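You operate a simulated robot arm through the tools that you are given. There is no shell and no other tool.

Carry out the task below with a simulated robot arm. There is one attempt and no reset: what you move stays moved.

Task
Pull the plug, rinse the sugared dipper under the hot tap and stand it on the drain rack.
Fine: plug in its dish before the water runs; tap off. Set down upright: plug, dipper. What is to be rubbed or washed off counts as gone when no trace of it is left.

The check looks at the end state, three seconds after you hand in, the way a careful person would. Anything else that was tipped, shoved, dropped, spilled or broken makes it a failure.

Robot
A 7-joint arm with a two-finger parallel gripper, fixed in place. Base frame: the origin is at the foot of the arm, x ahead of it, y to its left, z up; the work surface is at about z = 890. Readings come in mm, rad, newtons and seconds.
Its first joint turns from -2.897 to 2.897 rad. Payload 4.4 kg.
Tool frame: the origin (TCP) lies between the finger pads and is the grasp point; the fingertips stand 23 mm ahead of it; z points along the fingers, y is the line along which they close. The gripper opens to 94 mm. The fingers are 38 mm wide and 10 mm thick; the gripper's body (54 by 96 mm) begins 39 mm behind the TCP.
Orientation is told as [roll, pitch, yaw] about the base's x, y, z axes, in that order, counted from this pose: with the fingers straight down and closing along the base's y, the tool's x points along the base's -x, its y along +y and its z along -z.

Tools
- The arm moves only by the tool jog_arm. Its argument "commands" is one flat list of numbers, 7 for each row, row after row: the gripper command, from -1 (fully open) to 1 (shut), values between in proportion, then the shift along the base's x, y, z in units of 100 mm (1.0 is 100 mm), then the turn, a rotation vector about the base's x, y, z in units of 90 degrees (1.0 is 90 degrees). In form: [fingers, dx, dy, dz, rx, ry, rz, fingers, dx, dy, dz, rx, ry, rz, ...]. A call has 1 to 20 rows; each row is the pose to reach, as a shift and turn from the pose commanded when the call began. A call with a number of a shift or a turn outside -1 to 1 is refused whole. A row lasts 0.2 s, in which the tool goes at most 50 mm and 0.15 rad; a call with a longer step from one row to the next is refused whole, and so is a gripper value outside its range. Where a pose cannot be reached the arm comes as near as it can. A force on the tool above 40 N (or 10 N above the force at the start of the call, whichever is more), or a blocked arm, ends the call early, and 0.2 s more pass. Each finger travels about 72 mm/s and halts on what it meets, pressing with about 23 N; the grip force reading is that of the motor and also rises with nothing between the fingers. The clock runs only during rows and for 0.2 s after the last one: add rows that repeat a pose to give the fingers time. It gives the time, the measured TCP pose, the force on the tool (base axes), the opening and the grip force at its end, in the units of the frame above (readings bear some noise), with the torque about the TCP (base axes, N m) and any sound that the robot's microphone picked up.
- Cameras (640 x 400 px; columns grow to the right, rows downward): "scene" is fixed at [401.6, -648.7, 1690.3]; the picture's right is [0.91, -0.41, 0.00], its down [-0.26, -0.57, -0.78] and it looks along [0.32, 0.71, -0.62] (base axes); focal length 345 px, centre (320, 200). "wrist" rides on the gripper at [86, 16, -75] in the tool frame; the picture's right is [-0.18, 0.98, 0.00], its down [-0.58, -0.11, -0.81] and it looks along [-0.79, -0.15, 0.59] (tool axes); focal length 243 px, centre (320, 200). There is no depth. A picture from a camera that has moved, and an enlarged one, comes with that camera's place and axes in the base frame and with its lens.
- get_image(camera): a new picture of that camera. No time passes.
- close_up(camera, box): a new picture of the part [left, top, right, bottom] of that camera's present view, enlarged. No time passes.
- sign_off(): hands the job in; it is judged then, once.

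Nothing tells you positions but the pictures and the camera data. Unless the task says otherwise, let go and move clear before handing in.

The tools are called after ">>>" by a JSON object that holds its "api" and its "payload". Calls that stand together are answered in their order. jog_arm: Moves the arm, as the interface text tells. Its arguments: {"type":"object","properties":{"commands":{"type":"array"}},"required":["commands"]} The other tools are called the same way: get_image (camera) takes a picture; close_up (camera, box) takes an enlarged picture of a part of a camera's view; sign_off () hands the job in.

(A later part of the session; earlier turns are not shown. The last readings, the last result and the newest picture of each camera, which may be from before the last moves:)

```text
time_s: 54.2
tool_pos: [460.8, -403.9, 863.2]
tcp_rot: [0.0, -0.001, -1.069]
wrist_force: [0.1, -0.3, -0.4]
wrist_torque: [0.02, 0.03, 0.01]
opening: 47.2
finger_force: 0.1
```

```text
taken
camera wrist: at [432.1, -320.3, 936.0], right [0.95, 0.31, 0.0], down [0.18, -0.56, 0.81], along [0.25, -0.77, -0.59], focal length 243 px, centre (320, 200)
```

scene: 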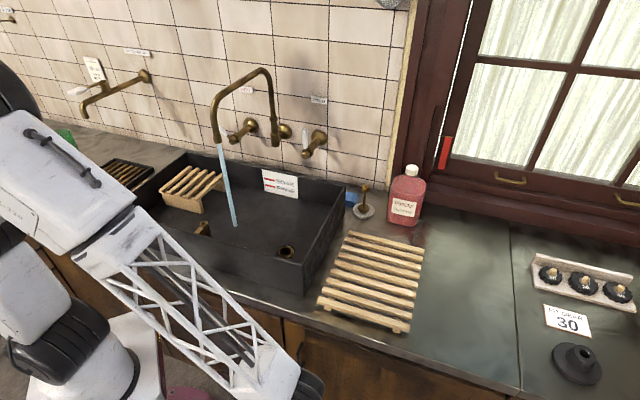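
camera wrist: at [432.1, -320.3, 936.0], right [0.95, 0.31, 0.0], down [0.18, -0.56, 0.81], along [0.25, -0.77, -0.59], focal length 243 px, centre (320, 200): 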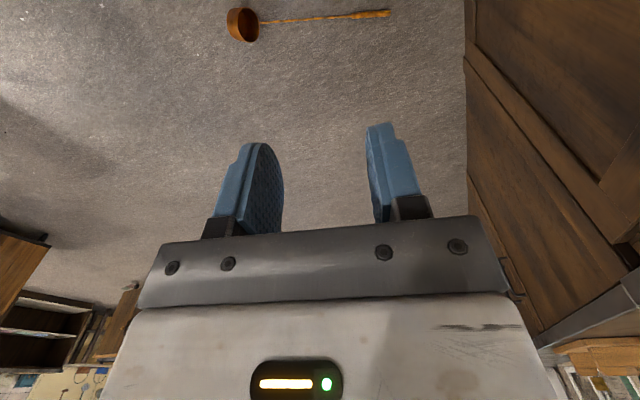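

The arm still goes down freely (z=863 reached with its elbow well above), so the floor may be within reach. I'll keep descending towards the dipper to inspect how it lies.

>>> {"api": "jog_arm", "payload": {"commands": [0, 0, 0, -0.45, 0, 0, 0, 0, 0, 0, -0.9, 0, 0, 0, 0, 0, 0, -1.0, 0, 0, 0]}}

>>> {"api": "jog_arm", "payload": {"commands": [0, 0, 0, -0.45, 0, 0, 0, 0, 0, 0, -0.9, 0, 0, 0, 0, 0, 0, -1.0, 0, 0, 0]}}

>>> {"api": "get_image", "payload": {"camera": "scene"}}

>>> {"api": "get_image", "payload": {"camera": "wrist"}}

```text
time_s: 55.0
tool_pos: [460.9, -403.4, 761.7]
tcp_rot: [-0.001, 0.001, -1.07]
wrist_force: [-0.3, -0.1, 0.4]
wrist_torque: [-0.03, 0.01, 0.02]
opening: 46.9
finger_force: 0.1
```

```text
time_s: 55.8
tool_pos: [462.2, -402.2, 662.4]
tcp_rot: [0.001, 0.001, -1.068]
wrist_force: [-0.3, -0.1, -0.3]
wrist_torque: [0.01, 0.02, -0.01]
opening: 46.8
finger_force: 0.1
```

```text
taken
```

scene: 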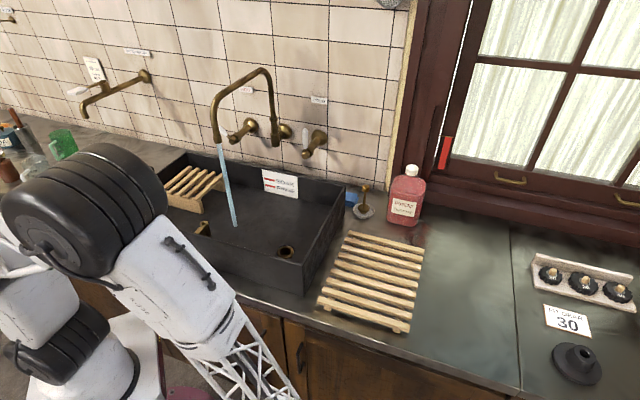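

```text
taken
camera wrist: at [432.5, -319.5, 736.0], right [0.95, 0.31, 0.0], down [0.18, -0.56, 0.81], along [0.25, -0.77, -0.59], focal length 243 px, centre (320, 200)
```

wrist: 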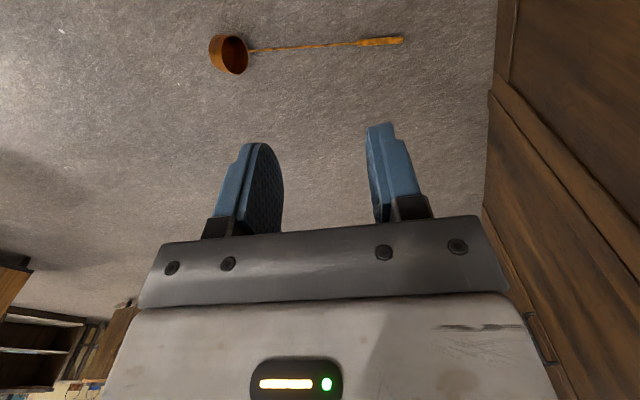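

>>> {"api": "close_up", "payload": {"camera": "wrist", "box": [180, 10, 430, 100]}}

```text
2.56 times, centred on (305, 55) of wrist
camera zoom: at [432.5, -319.5, 736.0], right [0.95, 0.31, 0.0], down [0.18, -0.56, 0.81], along [0.25, -0.77, -0.59], focal length 621 px, centre (358, 571)
```

zoom: 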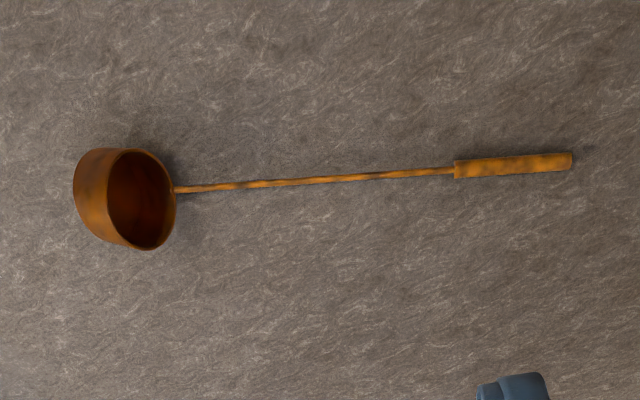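

It is lying on its cup edge with the handle along the floor (joint near [338, -652, 25], grip end near [725, -502, 8]) and looks undamaged. The arm seems able to get there, so I'll turn the fingers across the handle and go lower.

>>> {"api": "jog_arm", "payload": {"commands": [0, 0.1, -0.05, -0.17, 0, 0, 0.076, 0, 0.2, -0.1, -0.33, 0, 0, 0.153, 0, 0.3, -0.15, -0.5, 0, 0, 0.229, 0, 0.4, -0.2, -0.67, 0, 0, 0.305, 0, 0.5, -0.25, -0.83, 0, 0, 0.382, 0, 0.6, -0.3, -1.0, 0, 0, 0.458]}}

>>> {"api": "jog_arm", "payload": {"commands": [0, 0.1, -0.05, -0.17, 0, 0, 0.076, 0, 0.2, -0.1, -0.33, 0, 0, 0.153, 0, 0.3, -0.15, -0.5, 0, 0, 0.229, 0, 0.4, -0.2, -0.67, 0, 0, 0.305, 0, 0.5, -0.25, -0.83, 0, 0, 0.382, 0, 0.6, -0.3, -1.0, 0, 0, 0.458]}}

>>> {"api": "get_image", "payload": {"camera": "wrist"}}

>>> {"api": "get_image", "payload": {"camera": "scene"}}

```text
time_s: 57.2
tool_pos: [521.2, -433.6, 562.3]
tcp_rot: [0.001, 0.001, -0.346]
wrist_force: [0.0, -0.5, 0.2]
wrist_torque: [0.01, -0.02, 0.02]
opening: 47.1
finger_force: 0.2
```

```text
time_s: 58.6
tool_pos: [581.0, -462.3, 463.4]
tcp_rot: [0.0, 0.0, 0.371]
wrist_force: [0.1, -0.5, -0.2]
wrist_torque: [0.02, 0.0, 0.01]
opening: 46.9
finger_force: 0.0
```

```text
taken
camera wrist: at [493.4, -479.2, 537.3], right [-0.19, 0.98, 0.0], down [0.58, 0.11, 0.81], along [0.79, 0.15, -0.59], focal length 243 px, centre (320, 200)
```

wrist: 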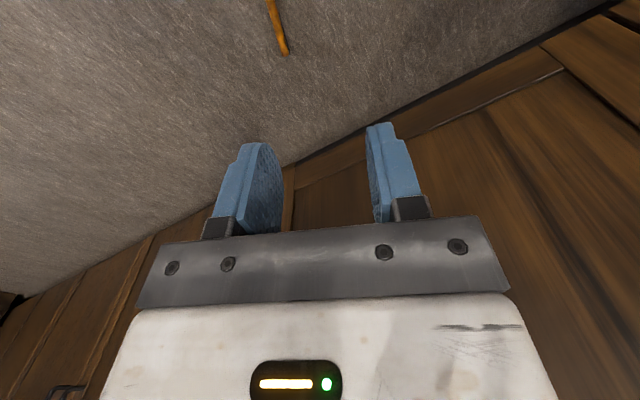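

```text
taken
```

scene: 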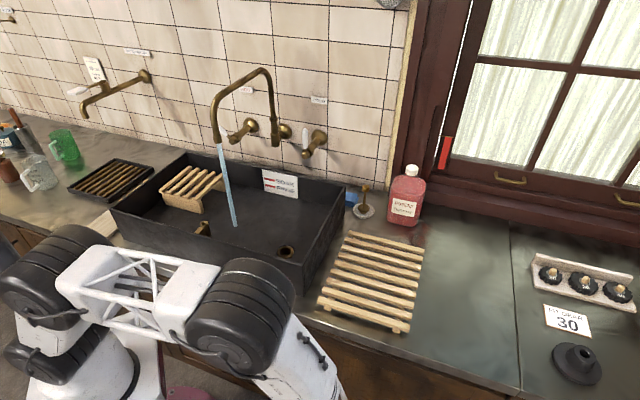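

Still free. The handle's end shows where expected, [722, -503]. Going lower over the grip.

>>> {"api": "jog_arm", "payload": {"commands": [0, 0.15, -0.07, -0.35, 0, 0, 0, 0, 0.3, -0.14, -0.7, 0, 0, 0, 0, 0.4, -0.2, -1.0, 0, 0, 0]}}

>>> {"api": "jog_arm", "payload": {"commands": [0, 0.15, -0.07, -0.35, 0, 0, 0, 0, 0.3, -0.14, -0.7, 0, 0, 0, 0, 0.4, -0.2, -1.0, 0, 0, 0]}}

>>> {"api": "jog_arm", "payload": {"commands": [-0.2, 0.15, -0.05, -0.35, 0, 0, 0, -0.2, 0.3, -0.1, -0.6, 0, 0, 0]}}

>>> {"api": "get_image", "payload": {"camera": "wrist"}}

>>> {"api": "get_image", "payload": {"camera": "scene"}}

```text
time_s: 59.4
tool_pos: [621.1, -483.5, 364.3]
tcp_rot: [-0.001, -0.002, 0.372]
wrist_force: [0.3, 0.3, 0.7]
wrist_torque: [0.04, 0.0, 0.0]
opening: 47.0
finger_force: 0.0
```

```text
time_s: 60.2
tool_pos: [661.9, -503.8, 261.8]
tcp_rot: [-0.001, -0.001, 0.371]
wrist_force: [0.7, -0.9, 0.4]
wrist_torque: [0.02, 0.0, 0.01]
opening: 46.9
finger_force: 0.1
```

```text
time_s: 60.8
tool_pos: [688.6, -511.7, 204.0]
tcp_rot: [0.001, 0.001, 0.372]
wrist_force: [-0.3, -0.9, 0.0]
wrist_torque: [0.03, 0.02, 0.06]
opening: 56.4
finger_force: 0.0
```

```text
taken
camera wrist: at [602.6, -528.6, 277.2], right [-0.18, 0.98, 0.0], down [0.58, 0.11, 0.81], along [0.79, 0.15, -0.59], focal length 243 px, centre (320, 200)
```

wrist: 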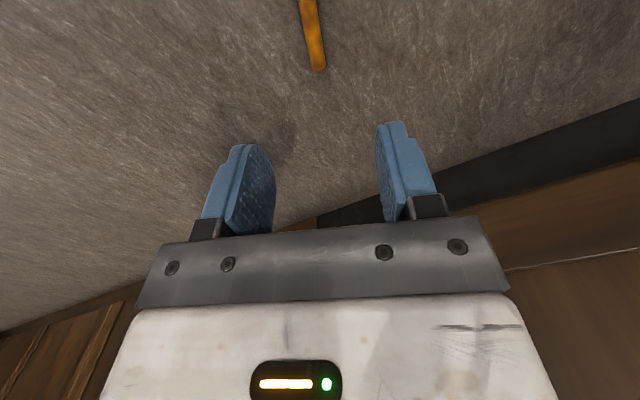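

```text
taken
```

scene: 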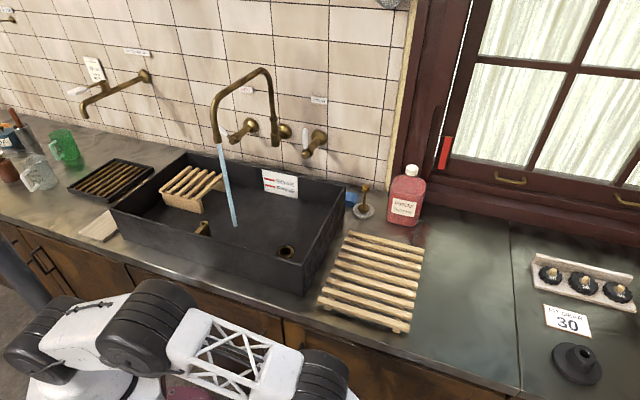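

The arm reaches down here. The grip's end is at [726, -509]; I'll come down over it.

>>> {"api": "jog_arm", "payload": {"commands": [-0.2, 0.03, -0.05, -0.4, 0, 0, 0, -0.2, 0.05, -0.09, -0.8, 0, 0, 0, -0.2, 0.05, -0.09, -1.0, 0, 0, 0]}}

>>> {"api": "get_image", "payload": {"camera": "wrist"}}

```text
time_s: 61.6
tool_pos: [695.8, -522.9, 102.9]
tcp_rot: [-0.002, 0.0, 0.369]
wrist_force: [0.1, -0.6, 0.5]
wrist_torque: [-0.01, 0.01, -0.03]
opening: 56.4
finger_force: 0.0
```

```text
taken
camera wrist: at [607.5, -538.6, 177.4], right [-0.18, 0.98, 0.0], down [0.58, 0.11, 0.81], along [0.79, 0.15, -0.59], focal length 243 px, centre (320, 200)
```

wrist: 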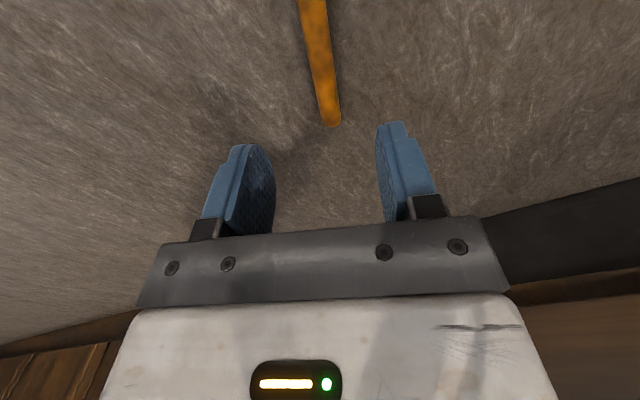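

>>> {"api": "jog_arm", "payload": {"commands": [-0.2, 0, 0.04, -0.35, 0, 0, 0, -0.2, 0, 0.04, -0.6, 0, 0, 0, -0.2, 0, 0.04, -0.72, 0, 0, 0]}}

>>> {"api": "get_image", "payload": {"camera": "wrist"}}

```text
time_s: 62.4
tool_pos: [696.6, -516.9, 32.0]
tcp_rot: [0.001, -0.001, 0.37]
wrist_force: [0.1, 0.7, -0.1]
wrist_torque: [0.01, 0.03, 0.0]
opening: 56.2
finger_force: 0.0
```

```text
taken
camera wrist: at [608.3, -533.8, 104.7], right [-0.18, 0.98, 0.0], down [0.58, 0.11, 0.81], along [0.79, 0.15, -0.59], focal length 243 px, centre (320, 200)
```

wrist: 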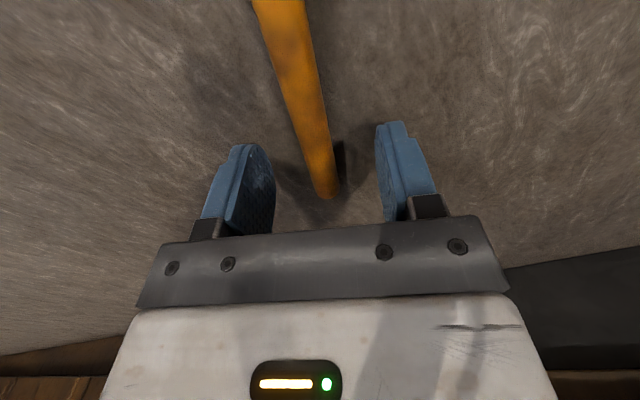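

>>> {"api": "jog_arm", "payload": {"commands": [-0.2, 0, 0, -0.03, 0, 0, 0, -0.2, 0, 0, -0.055, 0, 0, 0]}}

>>> {"api": "jog_arm", "payload": {"commands": [0.2, 0, 0, 0, 0, 0, 0, 0.5, 0, 0, 0, 0, 0, 0, 0.7, 0, 0, 0, 0, 0, 0, 1, 0, 0, 0, 0, 0, 0, 1, 0, 0, 0, 0, 0, 0]}}

>>> {"api": "get_image", "payload": {"camera": "wrist"}}

```text
time_s: 63.0
tool_pos: [695.4, -517.7, 26.2]
tcp_rot: [0.002, 0.0, 0.37]
wrist_force: [0.3, -0.4, -0.2]
wrist_torque: [0.03, -0.02, -0.02]
opening: 56.4
finger_force: 0.0
```

```text
time_s: 64.2
tool_pos: [695.0, -517.9, 25.8]
tcp_rot: [0.0, -0.002, 0.371]
wrist_force: [0.9, 0.8, 0.8]
wrist_torque: [-0.02, -0.06, 0.11]
opening: 15.6
finger_force: 23.1
```

```text
taken
camera wrist: at [607.9, -533.6, 99.3], right [-0.18, 0.98, 0.0], down [0.58, 0.11, 0.81], along [0.79, 0.15, -0.59], focal length 243 px, centre (320, 200)
```

wrist: 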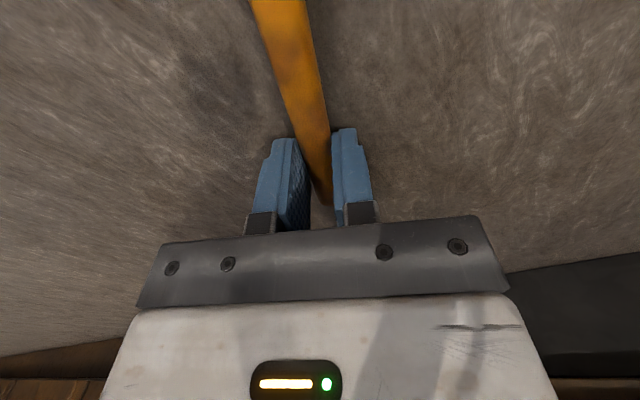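

I have the grip. I'll raise its end along an arc about the cup's edge so the dipper stands up on the floor, letting the handle turn in the fingers.

>>> {"api": "jog_arm", "payload": {"commands": [1, -0.007, -0.002, 0.16, 0, 0, 0, 1, -0.021, -0.008, 0.34, 0, 0, 0, 1, -0.042, -0.016, 0.52, 0, 0, 0, 1, -0.071, -0.026, 0.7, 0, 0, 0, 1, -0.1, -0.037, 0.85, 0, 0, 0, 1, -0.133, -0.049, 0.98, 0, 0, 0]}}

>>> {"api": "get_image", "payload": {"camera": "wrist"}}

```text
time_s: 65.6
tool_pos: [681.8, -522.4, 125.3]
tcp_rot: [-0.001, 0.0, 0.372]
wrist_force: [1.7, 0.6, -0.6]
wrist_torque: [0.13, -0.4, 0.19]
opening: 15.5
finger_force: 23.1
```

```text
taken
camera wrist: at [594.1, -538.6, 197.8], right [-0.18, 0.98, 0.0], down [0.58, 0.11, 0.81], along [0.79, 0.15, -0.59], focal length 243 px, centre (320, 200)
```

wrist: 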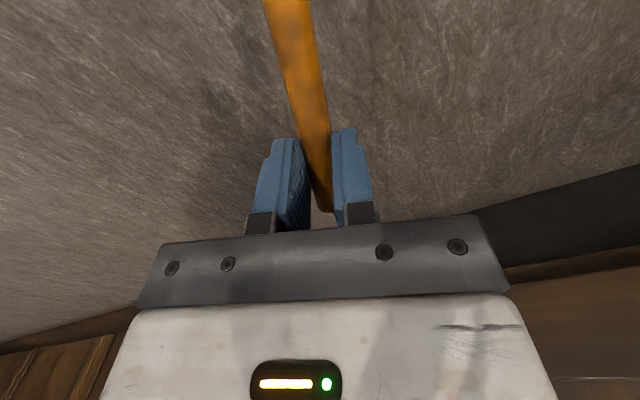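

>>> {"api": "jog_arm", "payload": {"commands": [1, -0.048, -0.018, 0.175, 0, 0, 0, 1, -0.102, -0.038, 0.35, 0, 0, 0, 1, -0.164, -0.061, 0.52, 0, 0, 0, 1, -0.234, -0.086, 0.685, 0, 0, 0, 1, -0.31, -0.114, 0.85, 0, 0, 0, 1, -0.39, -0.145, 1.0, 0, 0, 0]}}

>>> {"api": "get_image", "payload": {"camera": "wrist"}}

```text
time_s: 67.0
tool_pos: [643.5, -537.2, 223.4]
tcp_rot: [0.001, 0.0, 0.372]
wrist_force: [2.5, 0.3, 0.8]
wrist_torque: [0.12, -0.33, 0.1]
opening: 15.6
finger_force: 22.8
```

```text
taken
camera wrist: at [555.8, -552.8, 298.2], right [-0.19, 0.98, 0.0], down [0.58, 0.11, 0.81], along [0.79, 0.15, -0.59], focal length 243 px, centre (320, 200)
```

wrist: 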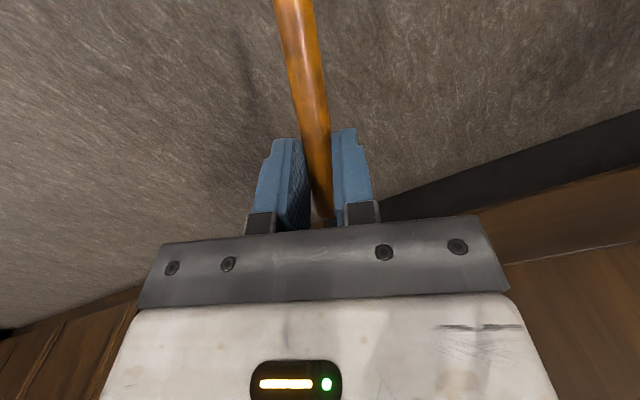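

The handle is turning in the fingers as intended. Continuing the arc.

>>> {"api": "jog_arm", "payload": {"commands": [1, -0.107, -0.039, 0.186, 0, 0, 0, 1, -0.223, -0.082, 0.367, 0, 0, 0, 1, -0.348, -0.128, 0.54, 0, 0, 0, 1, -0.482, -0.178, 0.707, 0, 0, 0, 1, -0.623, -0.23, 0.866, 0, 0, 0, 1, -0.747, -0.275, 0.99, 0, 0, 0]}}

>>> {"api": "get_image", "payload": {"camera": "wrist"}}

```text
time_s: 68.4
tool_pos: [569.7, -565.0, 322.6]
tcp_rot: [-0.001, -0.001, 0.373]
wrist_force: [0.7, -0.3, -1.4]
wrist_torque: [0.28, -0.65, 0.04]
opening: 15.6
finger_force: 22.9
```

```text
taken
camera wrist: at [481.6, -580.9, 396.8], right [-0.19, 0.98, 0.0], down [0.58, 0.11, 0.81], along [0.79, 0.15, -0.59], focal length 243 px, centre (320, 200)
```

wrist: 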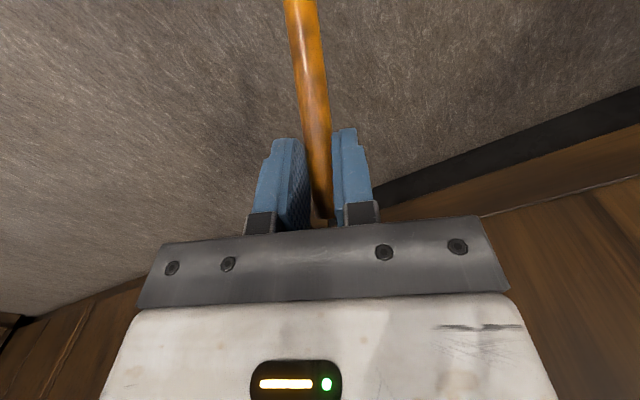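

>>> {"api": "jog_arm", "payload": {"commands": [1, -0.129, -0.047, 0.122, 0, 0, 0, 1, -0.262, -0.097, 0.237, 0, 0, 0, 1, -0.401, -0.148, 0.344, 0, 0, 0, 1, -0.514, -0.19, 0.426, 0, 0, 0, 1, -0.6, -0.222, 0.48, 0, 0, 0]}}

>>> {"api": "get_image", "payload": {"camera": "wrist"}}

```text
time_s: 69.6
tool_pos: [509.4, -587.9, 372.2]
tcp_rot: [0.0, 0.0, 0.369]
wrist_force: [3.7, 1.9, 4.8]
wrist_torque: [0.31, -0.56, -0.07]
opening: 15.8
finger_force: 23.2
```

```text
taken
camera wrist: at [420.9, -603.5, 445.2], right [-0.18, 0.98, 0.0], down [0.58, 0.11, 0.81], along [0.79, 0.15, -0.59], focal length 243 px, centre (320, 200)
```

wrist: 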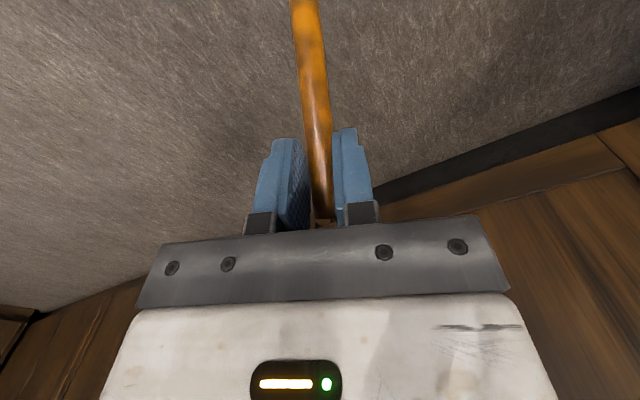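

The dipper appears to be standing on its base again (the handle is at 34° and the base pushes back on the floor). I'll relax the pressure, let go and look at it.

>>> {"api": "jog_arm", "payload": {"commands": [1, 0.03, 0.01, -0.01, 0, 0, 0, 1, 0.04, 0.015, -0.01, 0, 0, 0]}}

>>> {"api": "jog_arm", "payload": {"commands": [0.6, 0, 0, 0, 0, 0, 0, 0.45, 0, 0, 0, 0, 0, 0, 0.2, 0, 0, 0, 0, 0, 0, 0, 0, 0, 0, 0, 0, 0]}}

>>> {"api": "get_image", "payload": {"camera": "wrist"}}

```text
time_s: 70.2
tool_pos: [511.9, -584.5, 369.9]
tcp_rot: [-0.001, 0.0, 0.371]
wrist_force: [-0.6, -0.4, -3.5]
wrist_torque: [0.17, -0.33, 0.03]
opening: 15.9
finger_force: 23.0
```

```text
time_s: 71.2
tool_pos: [513.3, -585.6, 370.2]
tcp_rot: [0.001, 0.0, 0.37]
wrist_force: [0.4, 0.3, 0.2]
wrist_torque: [0.04, 0.0, -0.02]
opening: 46.9
finger_force: 0.1
```

```text
taken
camera wrist: at [425.0, -601.3, 443.6], right [-0.18, 0.98, 0.0], down [0.58, 0.11, 0.81], along [0.79, 0.15, -0.59], focal length 243 px, centre (320, 200)
```

wrist: 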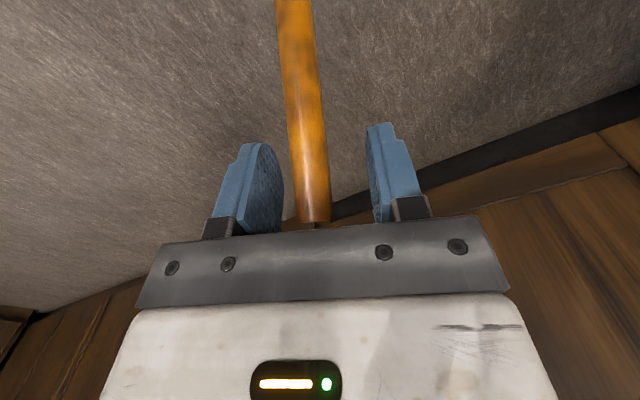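

>>> {"api": "jog_arm", "payload": {"commands": [0, 0, 0, 0.25, 0, 0, 0, 0, 0, 0, 0.6, 0, 0, 0, 0, 0, 0, 1.0, 0, 0, 0]}}

>>> {"api": "jog_arm", "payload": {"commands": [0, -0.3, -0.1, 0.25, 0, 0, 0, 0, -0.65, -0.22, 0.5, 0, 0, 0, 0, -1.0, -0.35, 0.75, 0, 0, 0]}}

>>> {"api": "jog_arm", "payload": {"commands": [0, -0.4, -0.13, 0.1, 0, 0, 0, 0, -0.8, -0.26, 0.25, 0, 0, 0, 0, -1.0, -0.35, 0.3, 0, 0, 0]}}

>>> {"api": "get_image", "payload": {"camera": "wrist"}}

```text
time_s: 72.0
tool_pos: [512.6, -585.4, 470.4]
tcp_rot: [0.001, 0.0, 0.369]
wrist_force: [0.1, 0.0, -0.2]
wrist_torque: [-0.01, 0.01, -0.01]
opening: 46.7
finger_force: 0.2
```

```text
time_s: 72.8
tool_pos: [413.0, -619.8, 545.0]
tcp_rot: [-0.002, -0.003, 0.371]
wrist_force: [-0.4, -0.1, -0.9]
wrist_torque: [-0.01, -0.02, -0.02]
opening: 46.8
finger_force: 0.0
```

```text
time_s: 73.6
tool_pos: [312.2, -655.1, 575.4]
tcp_rot: [0.0, 0.001, 0.371]
wrist_force: [-0.4, -0.3, -0.5]
wrist_torque: [-0.01, 0.01, -0.01]
opening: 46.9
finger_force: 0.1
```

```text
taken
camera wrist: at [225.3, -671.2, 648.8], right [-0.19, 0.98, 0.0], down [0.58, 0.11, 0.81], along [0.79, 0.15, -0.59], focal length 243 px, centre (320, 200)
```

wrist: 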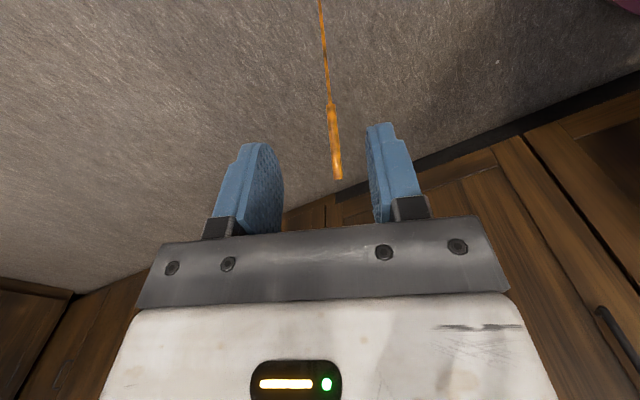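

>>> {"api": "jog_arm", "payload": {"commands": [0, -0.4, -0.14, 0.1, 0, 0, 0, 0, -0.8, -0.28, 0.2, 0, 0, 0, 0, -1.0, -0.37, 0.3, 0, 0, 0]}}

>>> {"api": "get_image", "payload": {"camera": "wrist"}}

>>> {"api": "close_up", "payload": {"camera": "wrist", "box": [220, 0, 420, 180]}}

>>> {"api": "get_image", "payload": {"camera": "scene"}}

```text
time_s: 74.4
tool_pos: [212.5, -691.4, 604.2]
tcp_rot: [0.0, 0.001, 0.372]
wrist_force: [-0.5, -1.0, 0.5]
wrist_torque: [0.02, -0.03, -0.02]
opening: 47.0
finger_force: 0.1
```

```text
taken
camera wrist: at [124.6, -708.2, 678.2], right [-0.18, 0.98, 0.0], down [0.58, 0.11, 0.81], along [0.79, 0.15, -0.59], focal length 243 px, centre (320, 200)
```

wrist: 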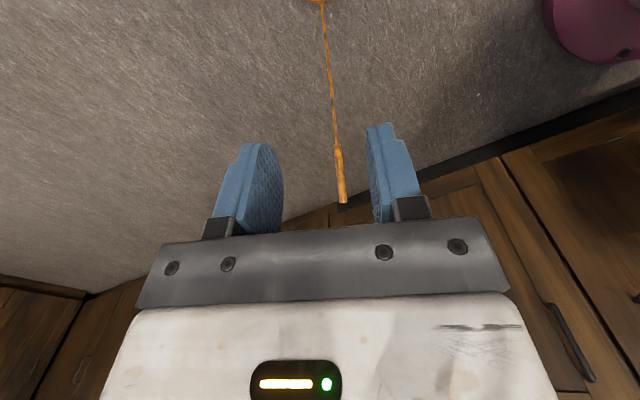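

```text
2.22 times, centred on (320, 90) of wrist
camera zoom: at [124.6, -708.2, 678.2], right [-0.18, 0.98, 0.0], down [0.58, 0.11, 0.81], along [0.79, 0.15, -0.59], focal length 539 px, centre (320, 444)
```

zoom: 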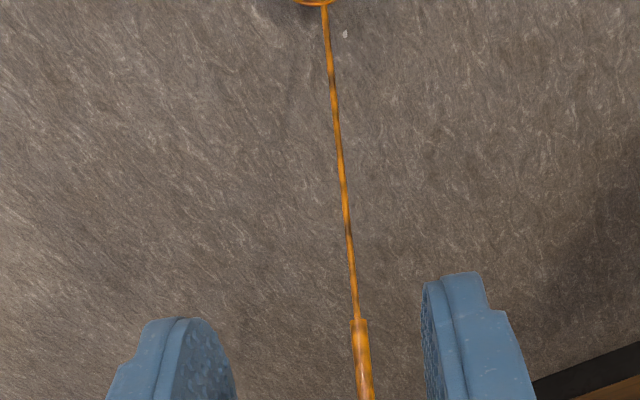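

```text
taken
```

scene: 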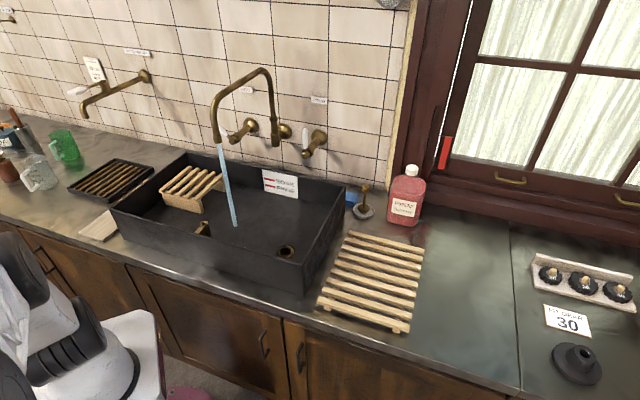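

The dipper stands upright on the floor, grip end near [517, -587, 385]. This time I'll grip along the handle's own axis (hand tilted 35°), so it can hang straight during transport without twisting in the fingers.

>>> {"api": "jog_arm", "payload": {"commands": [0, 0.4, 0.14, -0.05, 0, 0, 0, 0, 0.8, 0.28, -0.1, 0, 0, 0, 0, 1.0, 0.355, -0.15, 0, 0, 0]}}

>>> {"api": "jog_arm", "payload": {"commands": [0, 0.4, 0.14, -0.05, 0, 0, 0, 0, 0.8, 0.28, -0.1, 0, 0, 0, 0, 1.0, 0.355, -0.15, 0, 0, 0]}}

>>> {"api": "jog_arm", "payload": {"commands": [-0.2, 0.4, 0.14, -0.05, 0, 0, 0, -0.2, 0.8, 0.28, -0.1, 0, 0, 0, -0.2, 1.0, 0.355, -0.15, 0, 0, 0]}}

>>> {"api": "jog_arm", "payload": {"commands": [-0.2, 0.1, 0.03, 0, -0.028, 0.073, 0, -0.2, 0.2, 0.07, 0, -0.057, 0.147, 0, -0.2, 0.3, 0.11, 0, -0.085, 0.22, 0, -0.2, 0.4, 0.14, 0, -0.113, 0.293, 0, -0.2, 0.5, 0.17, 0, -0.142, 0.366, 0]}}

>>> {"api": "get_image", "payload": {"camera": "wrist"}}

```text
time_s: 75.2
tool_pos: [312.5, -657.6, 588.8]
tcp_rot: [-0.001, 0.0, 0.371]
wrist_force: [1.1, 0.5, 0.2]
wrist_torque: [-0.01, -0.01, 0.0]
opening: 46.7
finger_force: 0.0
```

```text
time_s: 76.0
tool_pos: [412.9, -621.2, 574.1]
tcp_rot: [-0.001, 0.001, 0.369]
wrist_force: [0.1, -0.5, -0.2]
wrist_torque: [0.03, 0.02, 0.01]
opening: 47.2
finger_force: 0.0
```

```text
time_s: 76.8
tool_pos: [513.1, -586.3, 559.9]
tcp_rot: [0.0, -0.001, 0.371]
wrist_force: [0.6, -0.2, 0.0]
wrist_torque: [-0.02, 0.04, 0.01]
opening: 56.3
finger_force: 0.0
```

```text
time_s: 78.0
tool_pos: [562.6, -569.1, 560.0]
tcp_rot: [0.001, 0.617, 0.37]
wrist_force: [0.2, 0.2, 0.5]
wrist_torque: [-0.03, 0.03, -0.01]
opening: 56.3
finger_force: 0.0
```

```text
taken
camera wrist: at [530.2, -563.5, 670.3], right [-0.22, 0.97, -0.11], down [0.92, 0.24, 0.32], along [0.34, -0.03, -0.94], focal length 243 px, centre (320, 200)
```

wrist: 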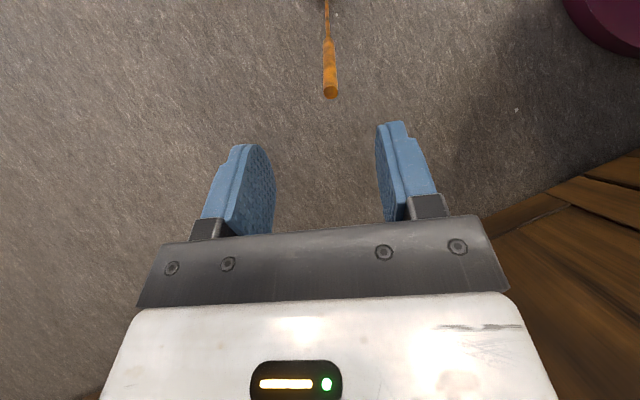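

The tip triangulates to [510, -588, 387] from three views. I'll line up on the handle's axis and slide down along it.

>>> {"api": "jog_arm", "payload": {"commands": [-0.2, -0.01, 0, -0.4, 0, 0, 0, -0.2, -0.03, 0, -0.75, 0, 0, 0, -0.2, -0.04, 0, -0.99, 0, 0, 0]}}

>>> {"api": "get_image", "payload": {"camera": "wrist"}}

```text
time_s: 78.8
tool_pos: [559.3, -568.1, 461.3]
tcp_rot: [0.001, 0.616, 0.369]
wrist_force: [-0.9, 0.1, 0.2]
wrist_torque: [0.01, 0.0, -0.01]
opening: 56.7
finger_force: 0.0
```

```text
taken
camera wrist: at [526.2, -563.7, 571.0], right [-0.22, 0.97, -0.11], down [0.92, 0.24, 0.32], along [0.34, -0.03, -0.94], focal length 243 px, centre (320, 200)
```

wrist: 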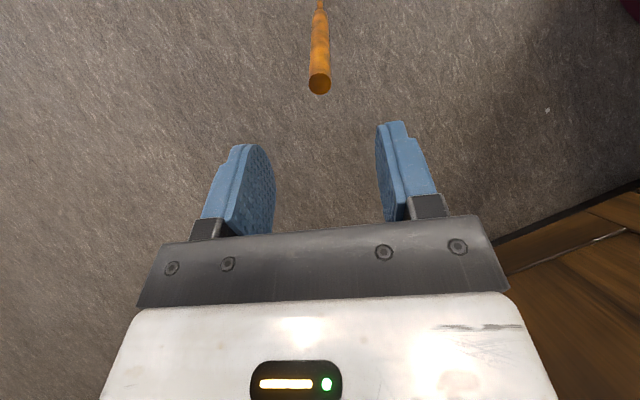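

The tip lies right on the tool's axis. Sliding down over it.

>>> {"api": "jog_arm", "payload": {"commands": [-0.2, -0.16, -0.062, -0.245, 0, 0, 0, -0.2, -0.32, -0.124, -0.49, 0, 0, 0, -0.2, -0.485, -0.185, -0.735, 0, 0, 0]}}

>>> {"api": "get_image", "payload": {"camera": "wrist"}}

```text
time_s: 79.6
tool_pos: [511.4, -587.6, 388.7]
tcp_rot: [-0.002, 0.616, 0.369]
wrist_force: [-0.9, -0.5, -0.4]
wrist_torque: [0.01, 0.0, -0.02]
opening: 56.6
finger_force: 0.1
```

```text
taken
camera wrist: at [477.8, -582.9, 498.0], right [-0.22, 0.97, -0.11], down [0.92, 0.24, 0.32], along [0.34, -0.03, -0.94], focal length 243 px, centre (320, 200)
```

wrist: 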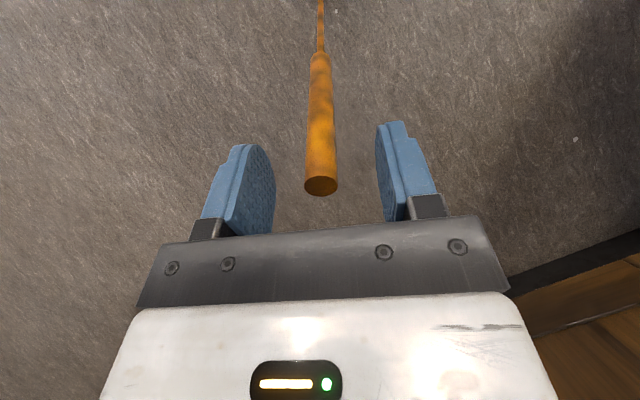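

>>> {"api": "jog_arm", "payload": {"commands": [-0.2, -0.08, -0.03, -0.12, 0, 0, 0, -0.2, -0.151, -0.058, -0.229, 0, 0, 0]}}

>>> {"api": "jog_arm", "payload": {"commands": [0.2, 0, 0, 0, 0, 0, 0, 0.5, 0, 0, 0, 0, 0, 0, 0.65, 0, 0, 0, 0, 0, 0, 1, 0, 0, 0, 0, 0, 0, 1, 0, 0, 0, 0, 0, 0]}}

>>> {"api": "get_image", "payload": {"camera": "wrist"}}

```text
time_s: 80.2
tool_pos: [495.3, -593.7, 363.8]
tcp_rot: [0.001, 0.616, 0.372]
wrist_force: [6.5, 2.9, 11.0]
wrist_torque: [-0.03, 0.01, 0.0]
opening: 56.7
finger_force: 0.1
```

```text
time_s: 81.4
tool_pos: [494.7, -593.7, 365.6]
tcp_rot: [0.0, 0.614, 0.371]
wrist_force: [11.1, 3.8, 19.6]
wrist_torque: [0.04, 0.39, -0.06]
opening: 15.9
finger_force: 23.1
```

```text
taken
camera wrist: at [462.2, -588.3, 475.0], right [-0.22, 0.97, -0.11], down [0.92, 0.24, 0.32], along [0.34, -0.03, -0.94], focal length 243 px, centre (320, 200)
```

wrist: 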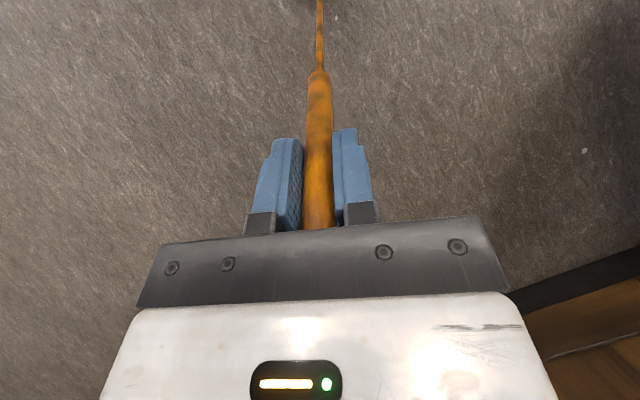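

The grip is closed along the handle, with its end against the palm. I'll ease off and lift slowly.

>>> {"api": "jog_arm", "payload": {"commands": [1, 0.01, 0.004, 0.02, 0, 0, 0, 1, 0.01, 0.004, 0.04, 0, 0, 0, 1, 0.01, 0.004, 0.08, 0, 0, 0, 1, 0.01, 0.004, 0.14, 0, 0, 0, 1, 0.01, 0.004, 0.2, 0, 0, 0, 1, 0.01, 0.004, 0.26, 0, 0, 0]}}

>>> {"api": "get_image", "payload": {"camera": "wrist"}}

```text
time_s: 82.8
tool_pos: [497.1, -592.4, 391.0]
tcp_rot: [0.0, 0.616, 0.369]
wrist_force: [0.4, -0.8, -2.7]
wrist_torque: [0.18, -0.69, 0.08]
opening: 15.9
finger_force: 23.3
```

```text
taken
camera wrist: at [463.5, -587.4, 500.7], right [-0.22, 0.97, -0.11], down [0.92, 0.24, 0.32], along [0.34, -0.03, -0.94], focal length 243 px, centre (320, 200)
```

wrist: 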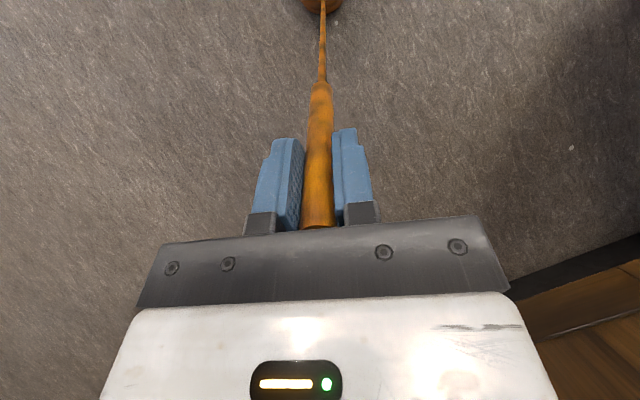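

>>> {"api": "jog_arm", "payload": {"commands": [1, 0, 0, 0.08, 0.014, -0.037, 0, 1, 0, 0, 0.16, 0.028, -0.073, 0, 1, 0, 0, 0.25, 0.043, -0.11, 0, 1, 0, 0, 0.34, 0.057, -0.146, 0, 1, 0, 0, 0.43, 0.071, -0.183, 0, 1, 0, 0, 0.52, 0.085, -0.22, 0, 1, 0, 0, 0.61, 0.099, -0.256, 0, 1, 0, 0, 0.7, 0.113, -0.293, 0, 1, 0, 0, 0.8, 0.128, -0.33, 0, 1, 0, 0, 0.9, 0.142, -0.366, 0]}}

>>> {"api": "get_image", "payload": {"camera": "wrist"}}

```text
time_s: 85.0
tool_pos: [496.5, -593.2, 479.5]
tcp_rot: [0.001, 0.0, 0.372]
wrist_force: [-0.2, -0.2, -4.5]
wrist_torque: [0.14, -0.21, 0.02]
opening: 15.9
finger_force: 22.8
```

```text
taken
camera wrist: at [408.4, -608.9, 554.1], right [-0.19, 0.98, 0.0], down [0.58, 0.11, 0.81], along [0.79, 0.15, -0.59], focal length 243 px, centre (320, 200)
```

wrist: 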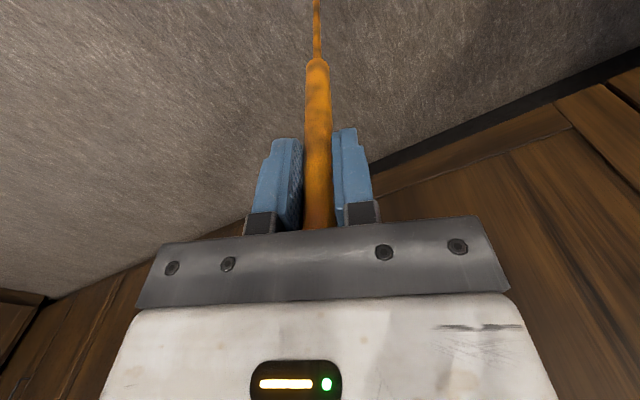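

It now hangs nearly straight under the hand with little twist (0.25 Nm). I'll raise it steadily in the free space in front of the counter, turning it gradually.

>>> {"api": "jog_arm", "payload": {"commands": [1, 0.01, 0.03, 0.12, 0, 0, -0.01, 1, 0.02, 0.08, 0.32, 0, 0, -0.025, 1, 0.035, 0.13, 0.54, 0, 0, -0.04, 1, 0.05, 0.18, 0.76, 0, 0, -0.055, 1, 0.06, 0.23, 0.92, 0, 0, -0.07, 1, 0.063, 0.238, 1.0, 0, 0, -0.074]}}

>>> {"api": "get_image", "payload": {"camera": "wrist"}}

```text
time_s: 86.4
tool_pos: [502.2, -569.3, 580.7]
tcp_rot: [0.0, 0.0, 0.255]
wrist_force: [0.9, 0.5, -5.0]
wrist_torque: [0.05, -0.21, -0.02]
opening: 16.0
finger_force: 23.2
```

```text
taken
camera wrist: at [413.0, -574.3, 654.2], right [-0.07, 1.0, 0.0], down [0.59, 0.04, 0.81], along [0.8, 0.06, -0.59], focal length 243 px, centre (320, 200)
```

wrist: 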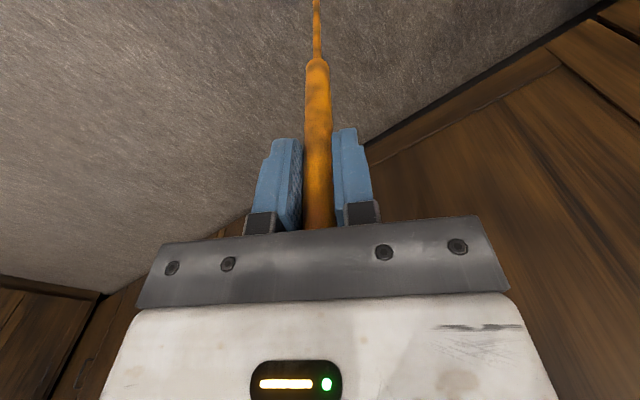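

Holding well. Continuing up.

>>> {"api": "jog_arm", "payload": {"commands": [1, 0.01, 0.03, 0.12, 0, 0, -0.01, 1, 0.02, 0.08, 0.32, 0, 0, -0.025, 1, 0.035, 0.13, 0.54, 0, 0, -0.04, 1, 0.05, 0.18, 0.76, 0, 0, -0.055, 1, 0.06, 0.23, 0.92, 0, 0, -0.07, 1, 0.063, 0.238, 1.0, 0, 0, -0.074]}}

>>> {"api": "jog_arm", "payload": {"commands": [1, 0.01, 0.03, 0.12, 0, 0, -0.01, 1, 0.02, 0.08, 0.32, 0, 0, -0.025, 1, 0.035, 0.13, 0.54, 0, 0, -0.04, 1, 0.05, 0.18, 0.76, 0, 0, -0.055, 1, 0.06, 0.23, 0.92, 0, 0, -0.07, 1, 0.063, 0.238, 1.0, 0, 0, -0.074]}}

>>> {"api": "jog_arm", "payload": {"commands": [1, 0.01, 0.03, 0.12, 0, 0, -0.01, 1, 0.02, 0.08, 0.32, 0, 0, -0.025, 1, 0.035, 0.13, 0.54, 0, 0, -0.04, 1, 0.05, 0.18, 0.76, 0, 0, -0.055, 1, 0.06, 0.23, 0.92, 0, 0, -0.07, 1, 0.063, 0.238, 1.0, 0, 0, -0.074]}}

>>> {"api": "get_image", "payload": {"camera": "wrist"}}

>>> {"api": "get_image", "payload": {"camera": "scene"}}

```text
time_s: 87.8
tool_pos: [509.0, -544.9, 680.2]
tcp_rot: [0.0, 0.001, 0.139]
wrist_force: [-0.3, -0.2, -3.1]
wrist_torque: [0.0, -0.19, -0.03]
opening: 15.8
finger_force: 23.3
```

```text
time_s: 89.2
tool_pos: [515.4, -522.1, 780.4]
tcp_rot: [0.0, -0.001, 0.024]
wrist_force: [0.1, -0.1, -4.9]
wrist_torque: [0.04, -0.2, 0.01]
opening: 16.1
finger_force: 23.1
```

```text
time_s: 90.6
tool_pos: [523.1, -498.4, 879.9]
tcp_rot: [0.0, 0.001, -0.095]
wrist_force: [-0.5, -0.5, -4.2]
wrist_torque: [-0.01, -0.19, -0.01]
opening: 15.6
finger_force: 22.2
```

```text
taken
camera wrist: at [435.7, -473.3, 954.0], right [0.28, 0.96, 0.0], down [0.57, -0.16, 0.81], along [0.77, -0.22, -0.59], focal length 243 px, centre (320, 200)
```

wrist: 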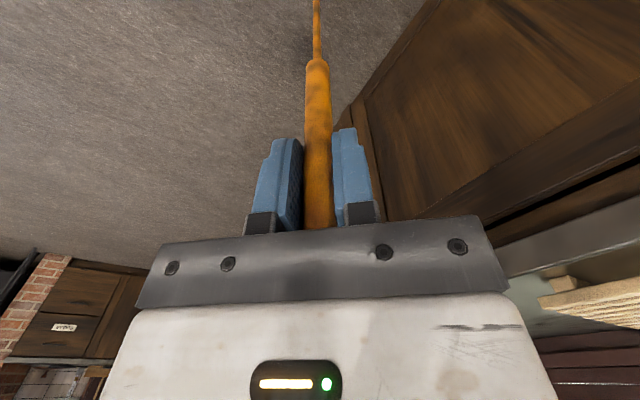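

```text
taken
```

scene: 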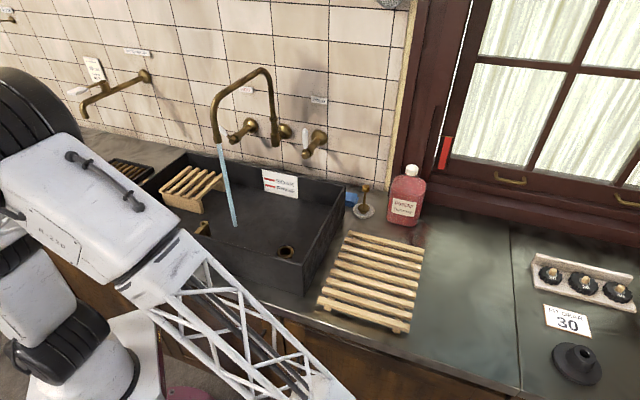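

>>> {"api": "jog_arm", "payload": {"commands": [1, 0.01, 0.03, 0.12, 0, 0, -0.01, 1, 0.02, 0.08, 0.32, 0, 0, -0.025, 1, 0.035, 0.13, 0.54, 0, 0, -0.04, 1, 0.05, 0.18, 0.76, 0, 0, -0.055, 1, 0.06, 0.23, 0.92, 0, 0, -0.07, 1, 0.063, 0.238, 1.0, 0, 0, -0.074]}}

>>> {"api": "jog_arm", "payload": {"commands": [1, 0.01, 0.03, 0.12, 0, 0, -0.01, 1, 0.02, 0.08, 0.32, 0, 0, -0.025, 1, 0.035, 0.13, 0.54, 0, 0, -0.04, 1, 0.05, 0.18, 0.76, 0, 0, -0.055, 1, 0.06, 0.23, 0.92, 0, 0, -0.07, 1, 0.063, 0.238, 1.0, 0, 0, -0.074]}}

>>> {"api": "jog_arm", "payload": {"commands": [1, 0.01, 0.03, 0.12, 0, 0, -0.01, 1, 0.02, 0.08, 0.32, 0, 0, -0.025, 1, 0.035, 0.13, 0.54, 0, 0, -0.04, 1, 0.05, 0.18, 0.76, 0, 0, -0.055, 1, 0.06, 0.23, 0.92, 0, 0, -0.07, 1, 0.063, 0.238, 1.0, 0, 0, -0.074]}}

>>> {"api": "get_image", "payload": {"camera": "scene"}}

>>> {"api": "get_image", "payload": {"camera": "wrist"}}

```text
time_s: 92.0
tool_pos: [529.7, -473.4, 980.5]
tcp_rot: [0.0, 0.001, -0.211]
wrist_force: [0.7, -0.3, -4.4]
wrist_torque: [-0.05, -0.2, -0.02]
opening: 15.9
finger_force: 23.3
```

```text
time_s: 93.4
tool_pos: [533.6, -450.8, 1079.2]
tcp_rot: [0.001, -0.001, -0.326]
wrist_force: [-0.3, -0.7, -4.4]
wrist_torque: [-0.03, -0.17, -0.01]
opening: 16.0
finger_force: 22.7
```

```text
time_s: 94.8
tool_pos: [541.5, -424.8, 1180.3]
tcp_rot: [-0.001, 0.0, -0.443]
wrist_force: [0.2, -0.5, -4.2]
wrist_torque: [-0.07, -0.16, 0.02]
opening: 16.0
finger_force: 23.2
```

```text
taken
```

scene: 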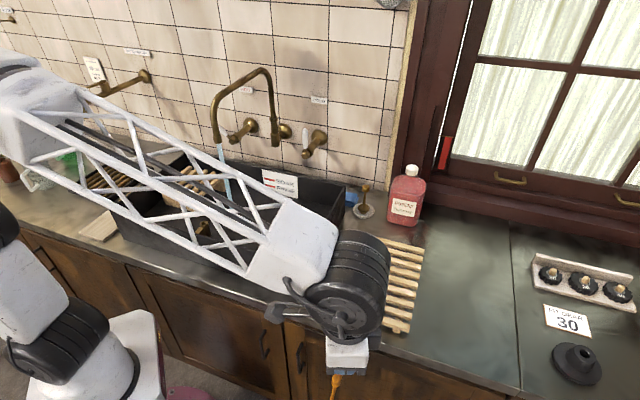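

```text
taken
camera wrist: at [467.9, -373.5, 1254.4], right [0.59, 0.81, 0.0], down [0.48, -0.35, 0.81], along [0.65, -0.47, -0.59], focal length 243 px, centre (320, 200)
```

wrist: 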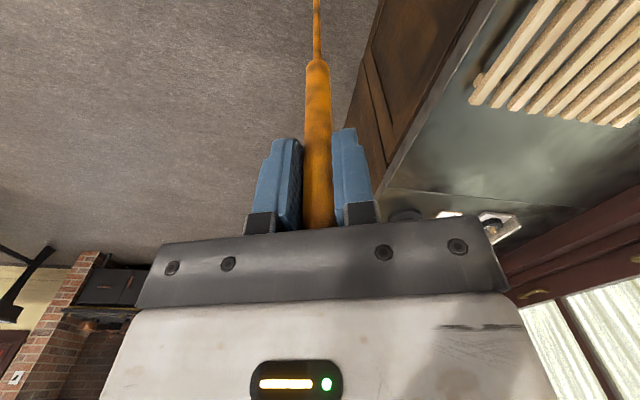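

>>> {"api": "jog_arm", "payload": {"commands": [1, 0.01, 0.03, 0.12, 0, 0, -0.01, 1, 0.02, 0.08, 0.32, 0, 0, -0.025, 1, 0.035, 0.13, 0.54, 0, 0, -0.04, 1, 0.05, 0.18, 0.76, 0, 0, -0.055, 1, 0.06, 0.23, 0.92, 0, 0, -0.07, 1, 0.063, 0.238, 1.0, 0, 0, -0.074]}}

>>> {"api": "jog_arm", "payload": {"commands": [1, 0.01, 0.03, 0.12, 0, 0, -0.01, 1, 0.02, 0.08, 0.32, 0, 0, -0.025, 1, 0.035, 0.13, 0.54, 0, 0, -0.04, 1, 0.05, 0.18, 0.76, 0, 0, -0.055, 1, 0.06, 0.23, 0.92, 0, 0, -0.07, 1, 0.063, 0.238, 1.0, 0, 0, -0.074]}}

>>> {"api": "jog_arm", "payload": {"commands": [1, 0.01, 0.03, 0.12, 0, 0, -0.01, 1, 0.02, 0.08, 0.32, 0, 0, -0.025, 1, 0.035, 0.13, 0.54, 0, 0, -0.04, 1, 0.05, 0.18, 0.76, 0, 0, -0.055, 1, 0.06, 0.23, 0.92, 0, 0, -0.07, 1, 0.063, 0.238, 1.0, 0, 0, -0.074]}}

>>> {"api": "get_image", "payload": {"camera": "scene"}}

>>> {"api": "get_image", "payload": {"camera": "wrist"}}

```text
time_s: 96.2
tool_pos: [547.2, -401.2, 1280.8]
tcp_rot: [0.002, -0.001, -0.56]
wrist_force: [0.6, -0.2, -4.4]
wrist_torque: [-0.15, -0.18, 0.01]
opening: 15.7
finger_force: 22.6
```

```text
time_s: 97.6
tool_pos: [553.9, -378.1, 1379.6]
tcp_rot: [0.001, 0.0, -0.675]
wrist_force: [0.0, -0.1, -4.1]
wrist_torque: [-0.11, -0.14, 0.0]
opening: 16.2
finger_force: 22.9
```

```text
time_s: 99.0
tool_pos: [559.5, -355.2, 1481.6]
tcp_rot: [-0.001, -0.001, -0.792]
wrist_force: [0.2, -0.6, -3.9]
wrist_torque: [-0.1, -0.15, 0.01]
opening: 16.1
finger_force: 23.0
```

```text
taken
```

scene: 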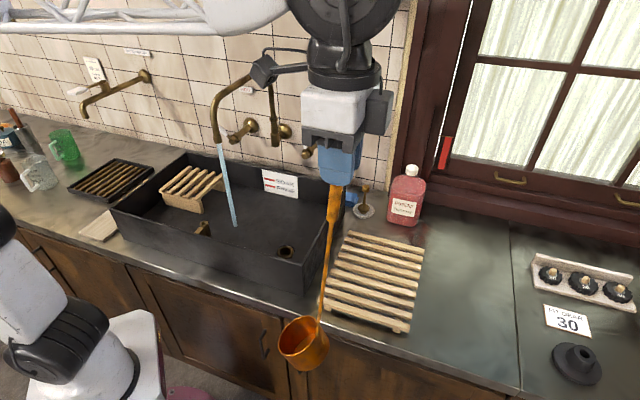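

```text
taken
camera wrist: at [508.7, -281.8, 1554.5], right [0.83, 0.56, 0.0], down [0.33, -0.49, 0.81], along [0.45, -0.67, -0.59], focal length 243 px, centre (320, 200)
```

wrist: 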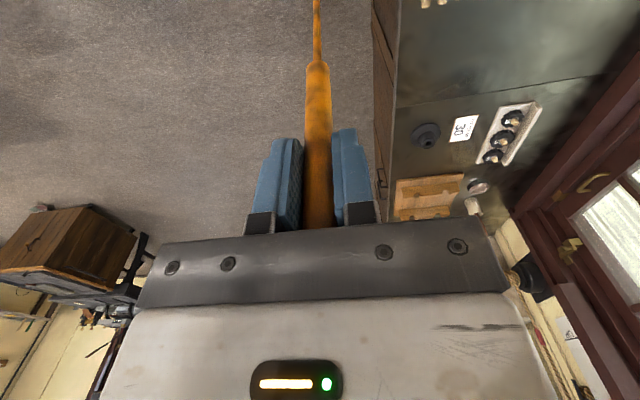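

Now the scene camera shows the dipper hanging well in the grip. I'll look closely at the cup and its coating.

>>> {"api": "close_up", "payload": {"camera": "scene", "box": [260, 170, 400, 390]}}

>>> {"api": "close_up", "payload": {"camera": "scene", "box": [265, 300, 345, 385]}}

```text
1.82 times, centred on (330, 280) of scene
camera zoom: at [401.6, -648.7, 1690.3], right [0.91, -0.41, 0.0], down [-0.26, -0.57, -0.78], along [0.32, 0.71, -0.62], focal length 628 px, centre (302, 54)
```

zoom: 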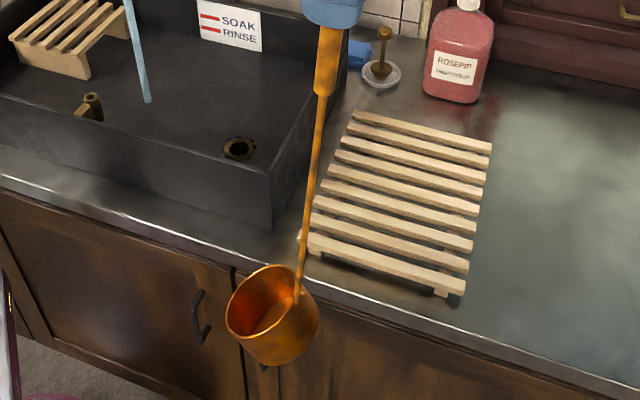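

```text
4.71 times, centred on (305, 342) of scene
camera zoom: at [401.6, -648.7, 1690.3], right [0.91, -0.41, 0.0], down [-0.26, -0.57, -0.78], along [0.32, 0.71, -0.62], focal length 1624 px, centre (391, -471)
```

zoom: 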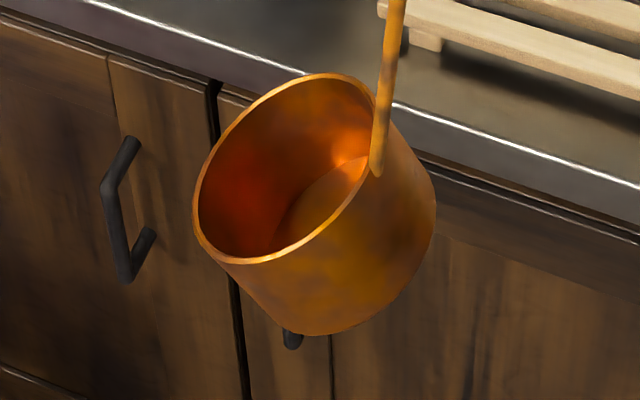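

The cup hangs tilted with its mouth to the left; its rim centre is about 68 mm left of the hand's axis and its lowest point near z=1027, just above the sink rim. I'll rise 25 mm more and carry it over the front wall to the right of the stream.

>>> {"api": "jog_arm", "payload": {"commands": [1, 0, 0.05, 0.1, 0, 0, 0, 1, 0.01, 0.2, 0.2, 0, 0, 0, 1, 0.02, 0.4, 0.25, 0, 0, 0, 1, 0.03, 0.6, 0.25, 0, 0, 0, 1, 0.045, 0.8, 0.25, 0, 0, 0, 1, 0.055, 1.0, 0.25, 0, 0, 0]}}

>>> {"api": "jog_arm", "payload": {"commands": [1, 0.01, 0.2, 0, 0, 0, 0, 1, 0.02, 0.4, 0, 0, 0, 0, 1, 0.03, 0.6, 0, 0, 0, 0, 1, 0.045, 0.8, 0, 0, 0, 0, 1, 0.055, 1.0, 0, 0, 0, 0]}}

>>> {"api": "get_image", "payload": {"camera": "scene"}}

```text
time_s: 100.4
tool_pos: [562.9, -253.8, 1504.3]
tcp_rot: [-0.001, 0.001, -0.792]
wrist_force: [0.0, 0.5, -4.3]
wrist_torque: [-0.14, -0.14, -0.03]
opening: 15.6
finger_force: 22.7
```

```text
time_s: 101.6
tool_pos: [569.6, -153.7, 1505.5]
tcp_rot: [-0.001, 0.0, -0.791]
wrist_force: [0.9, 0.3, -4.1]
wrist_torque: [-0.1, -0.1, 0.01]
opening: 15.9
finger_force: 22.6
```

```text
taken
```

scene: 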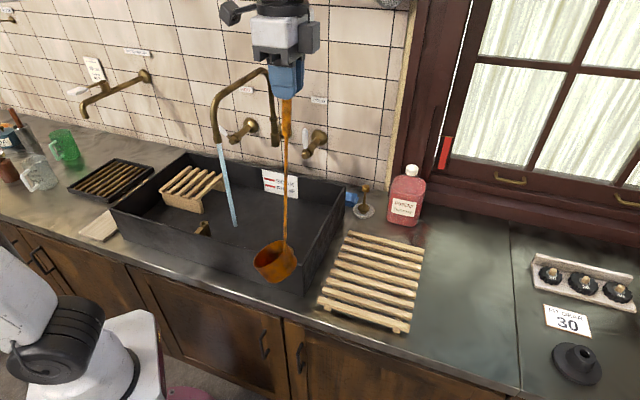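

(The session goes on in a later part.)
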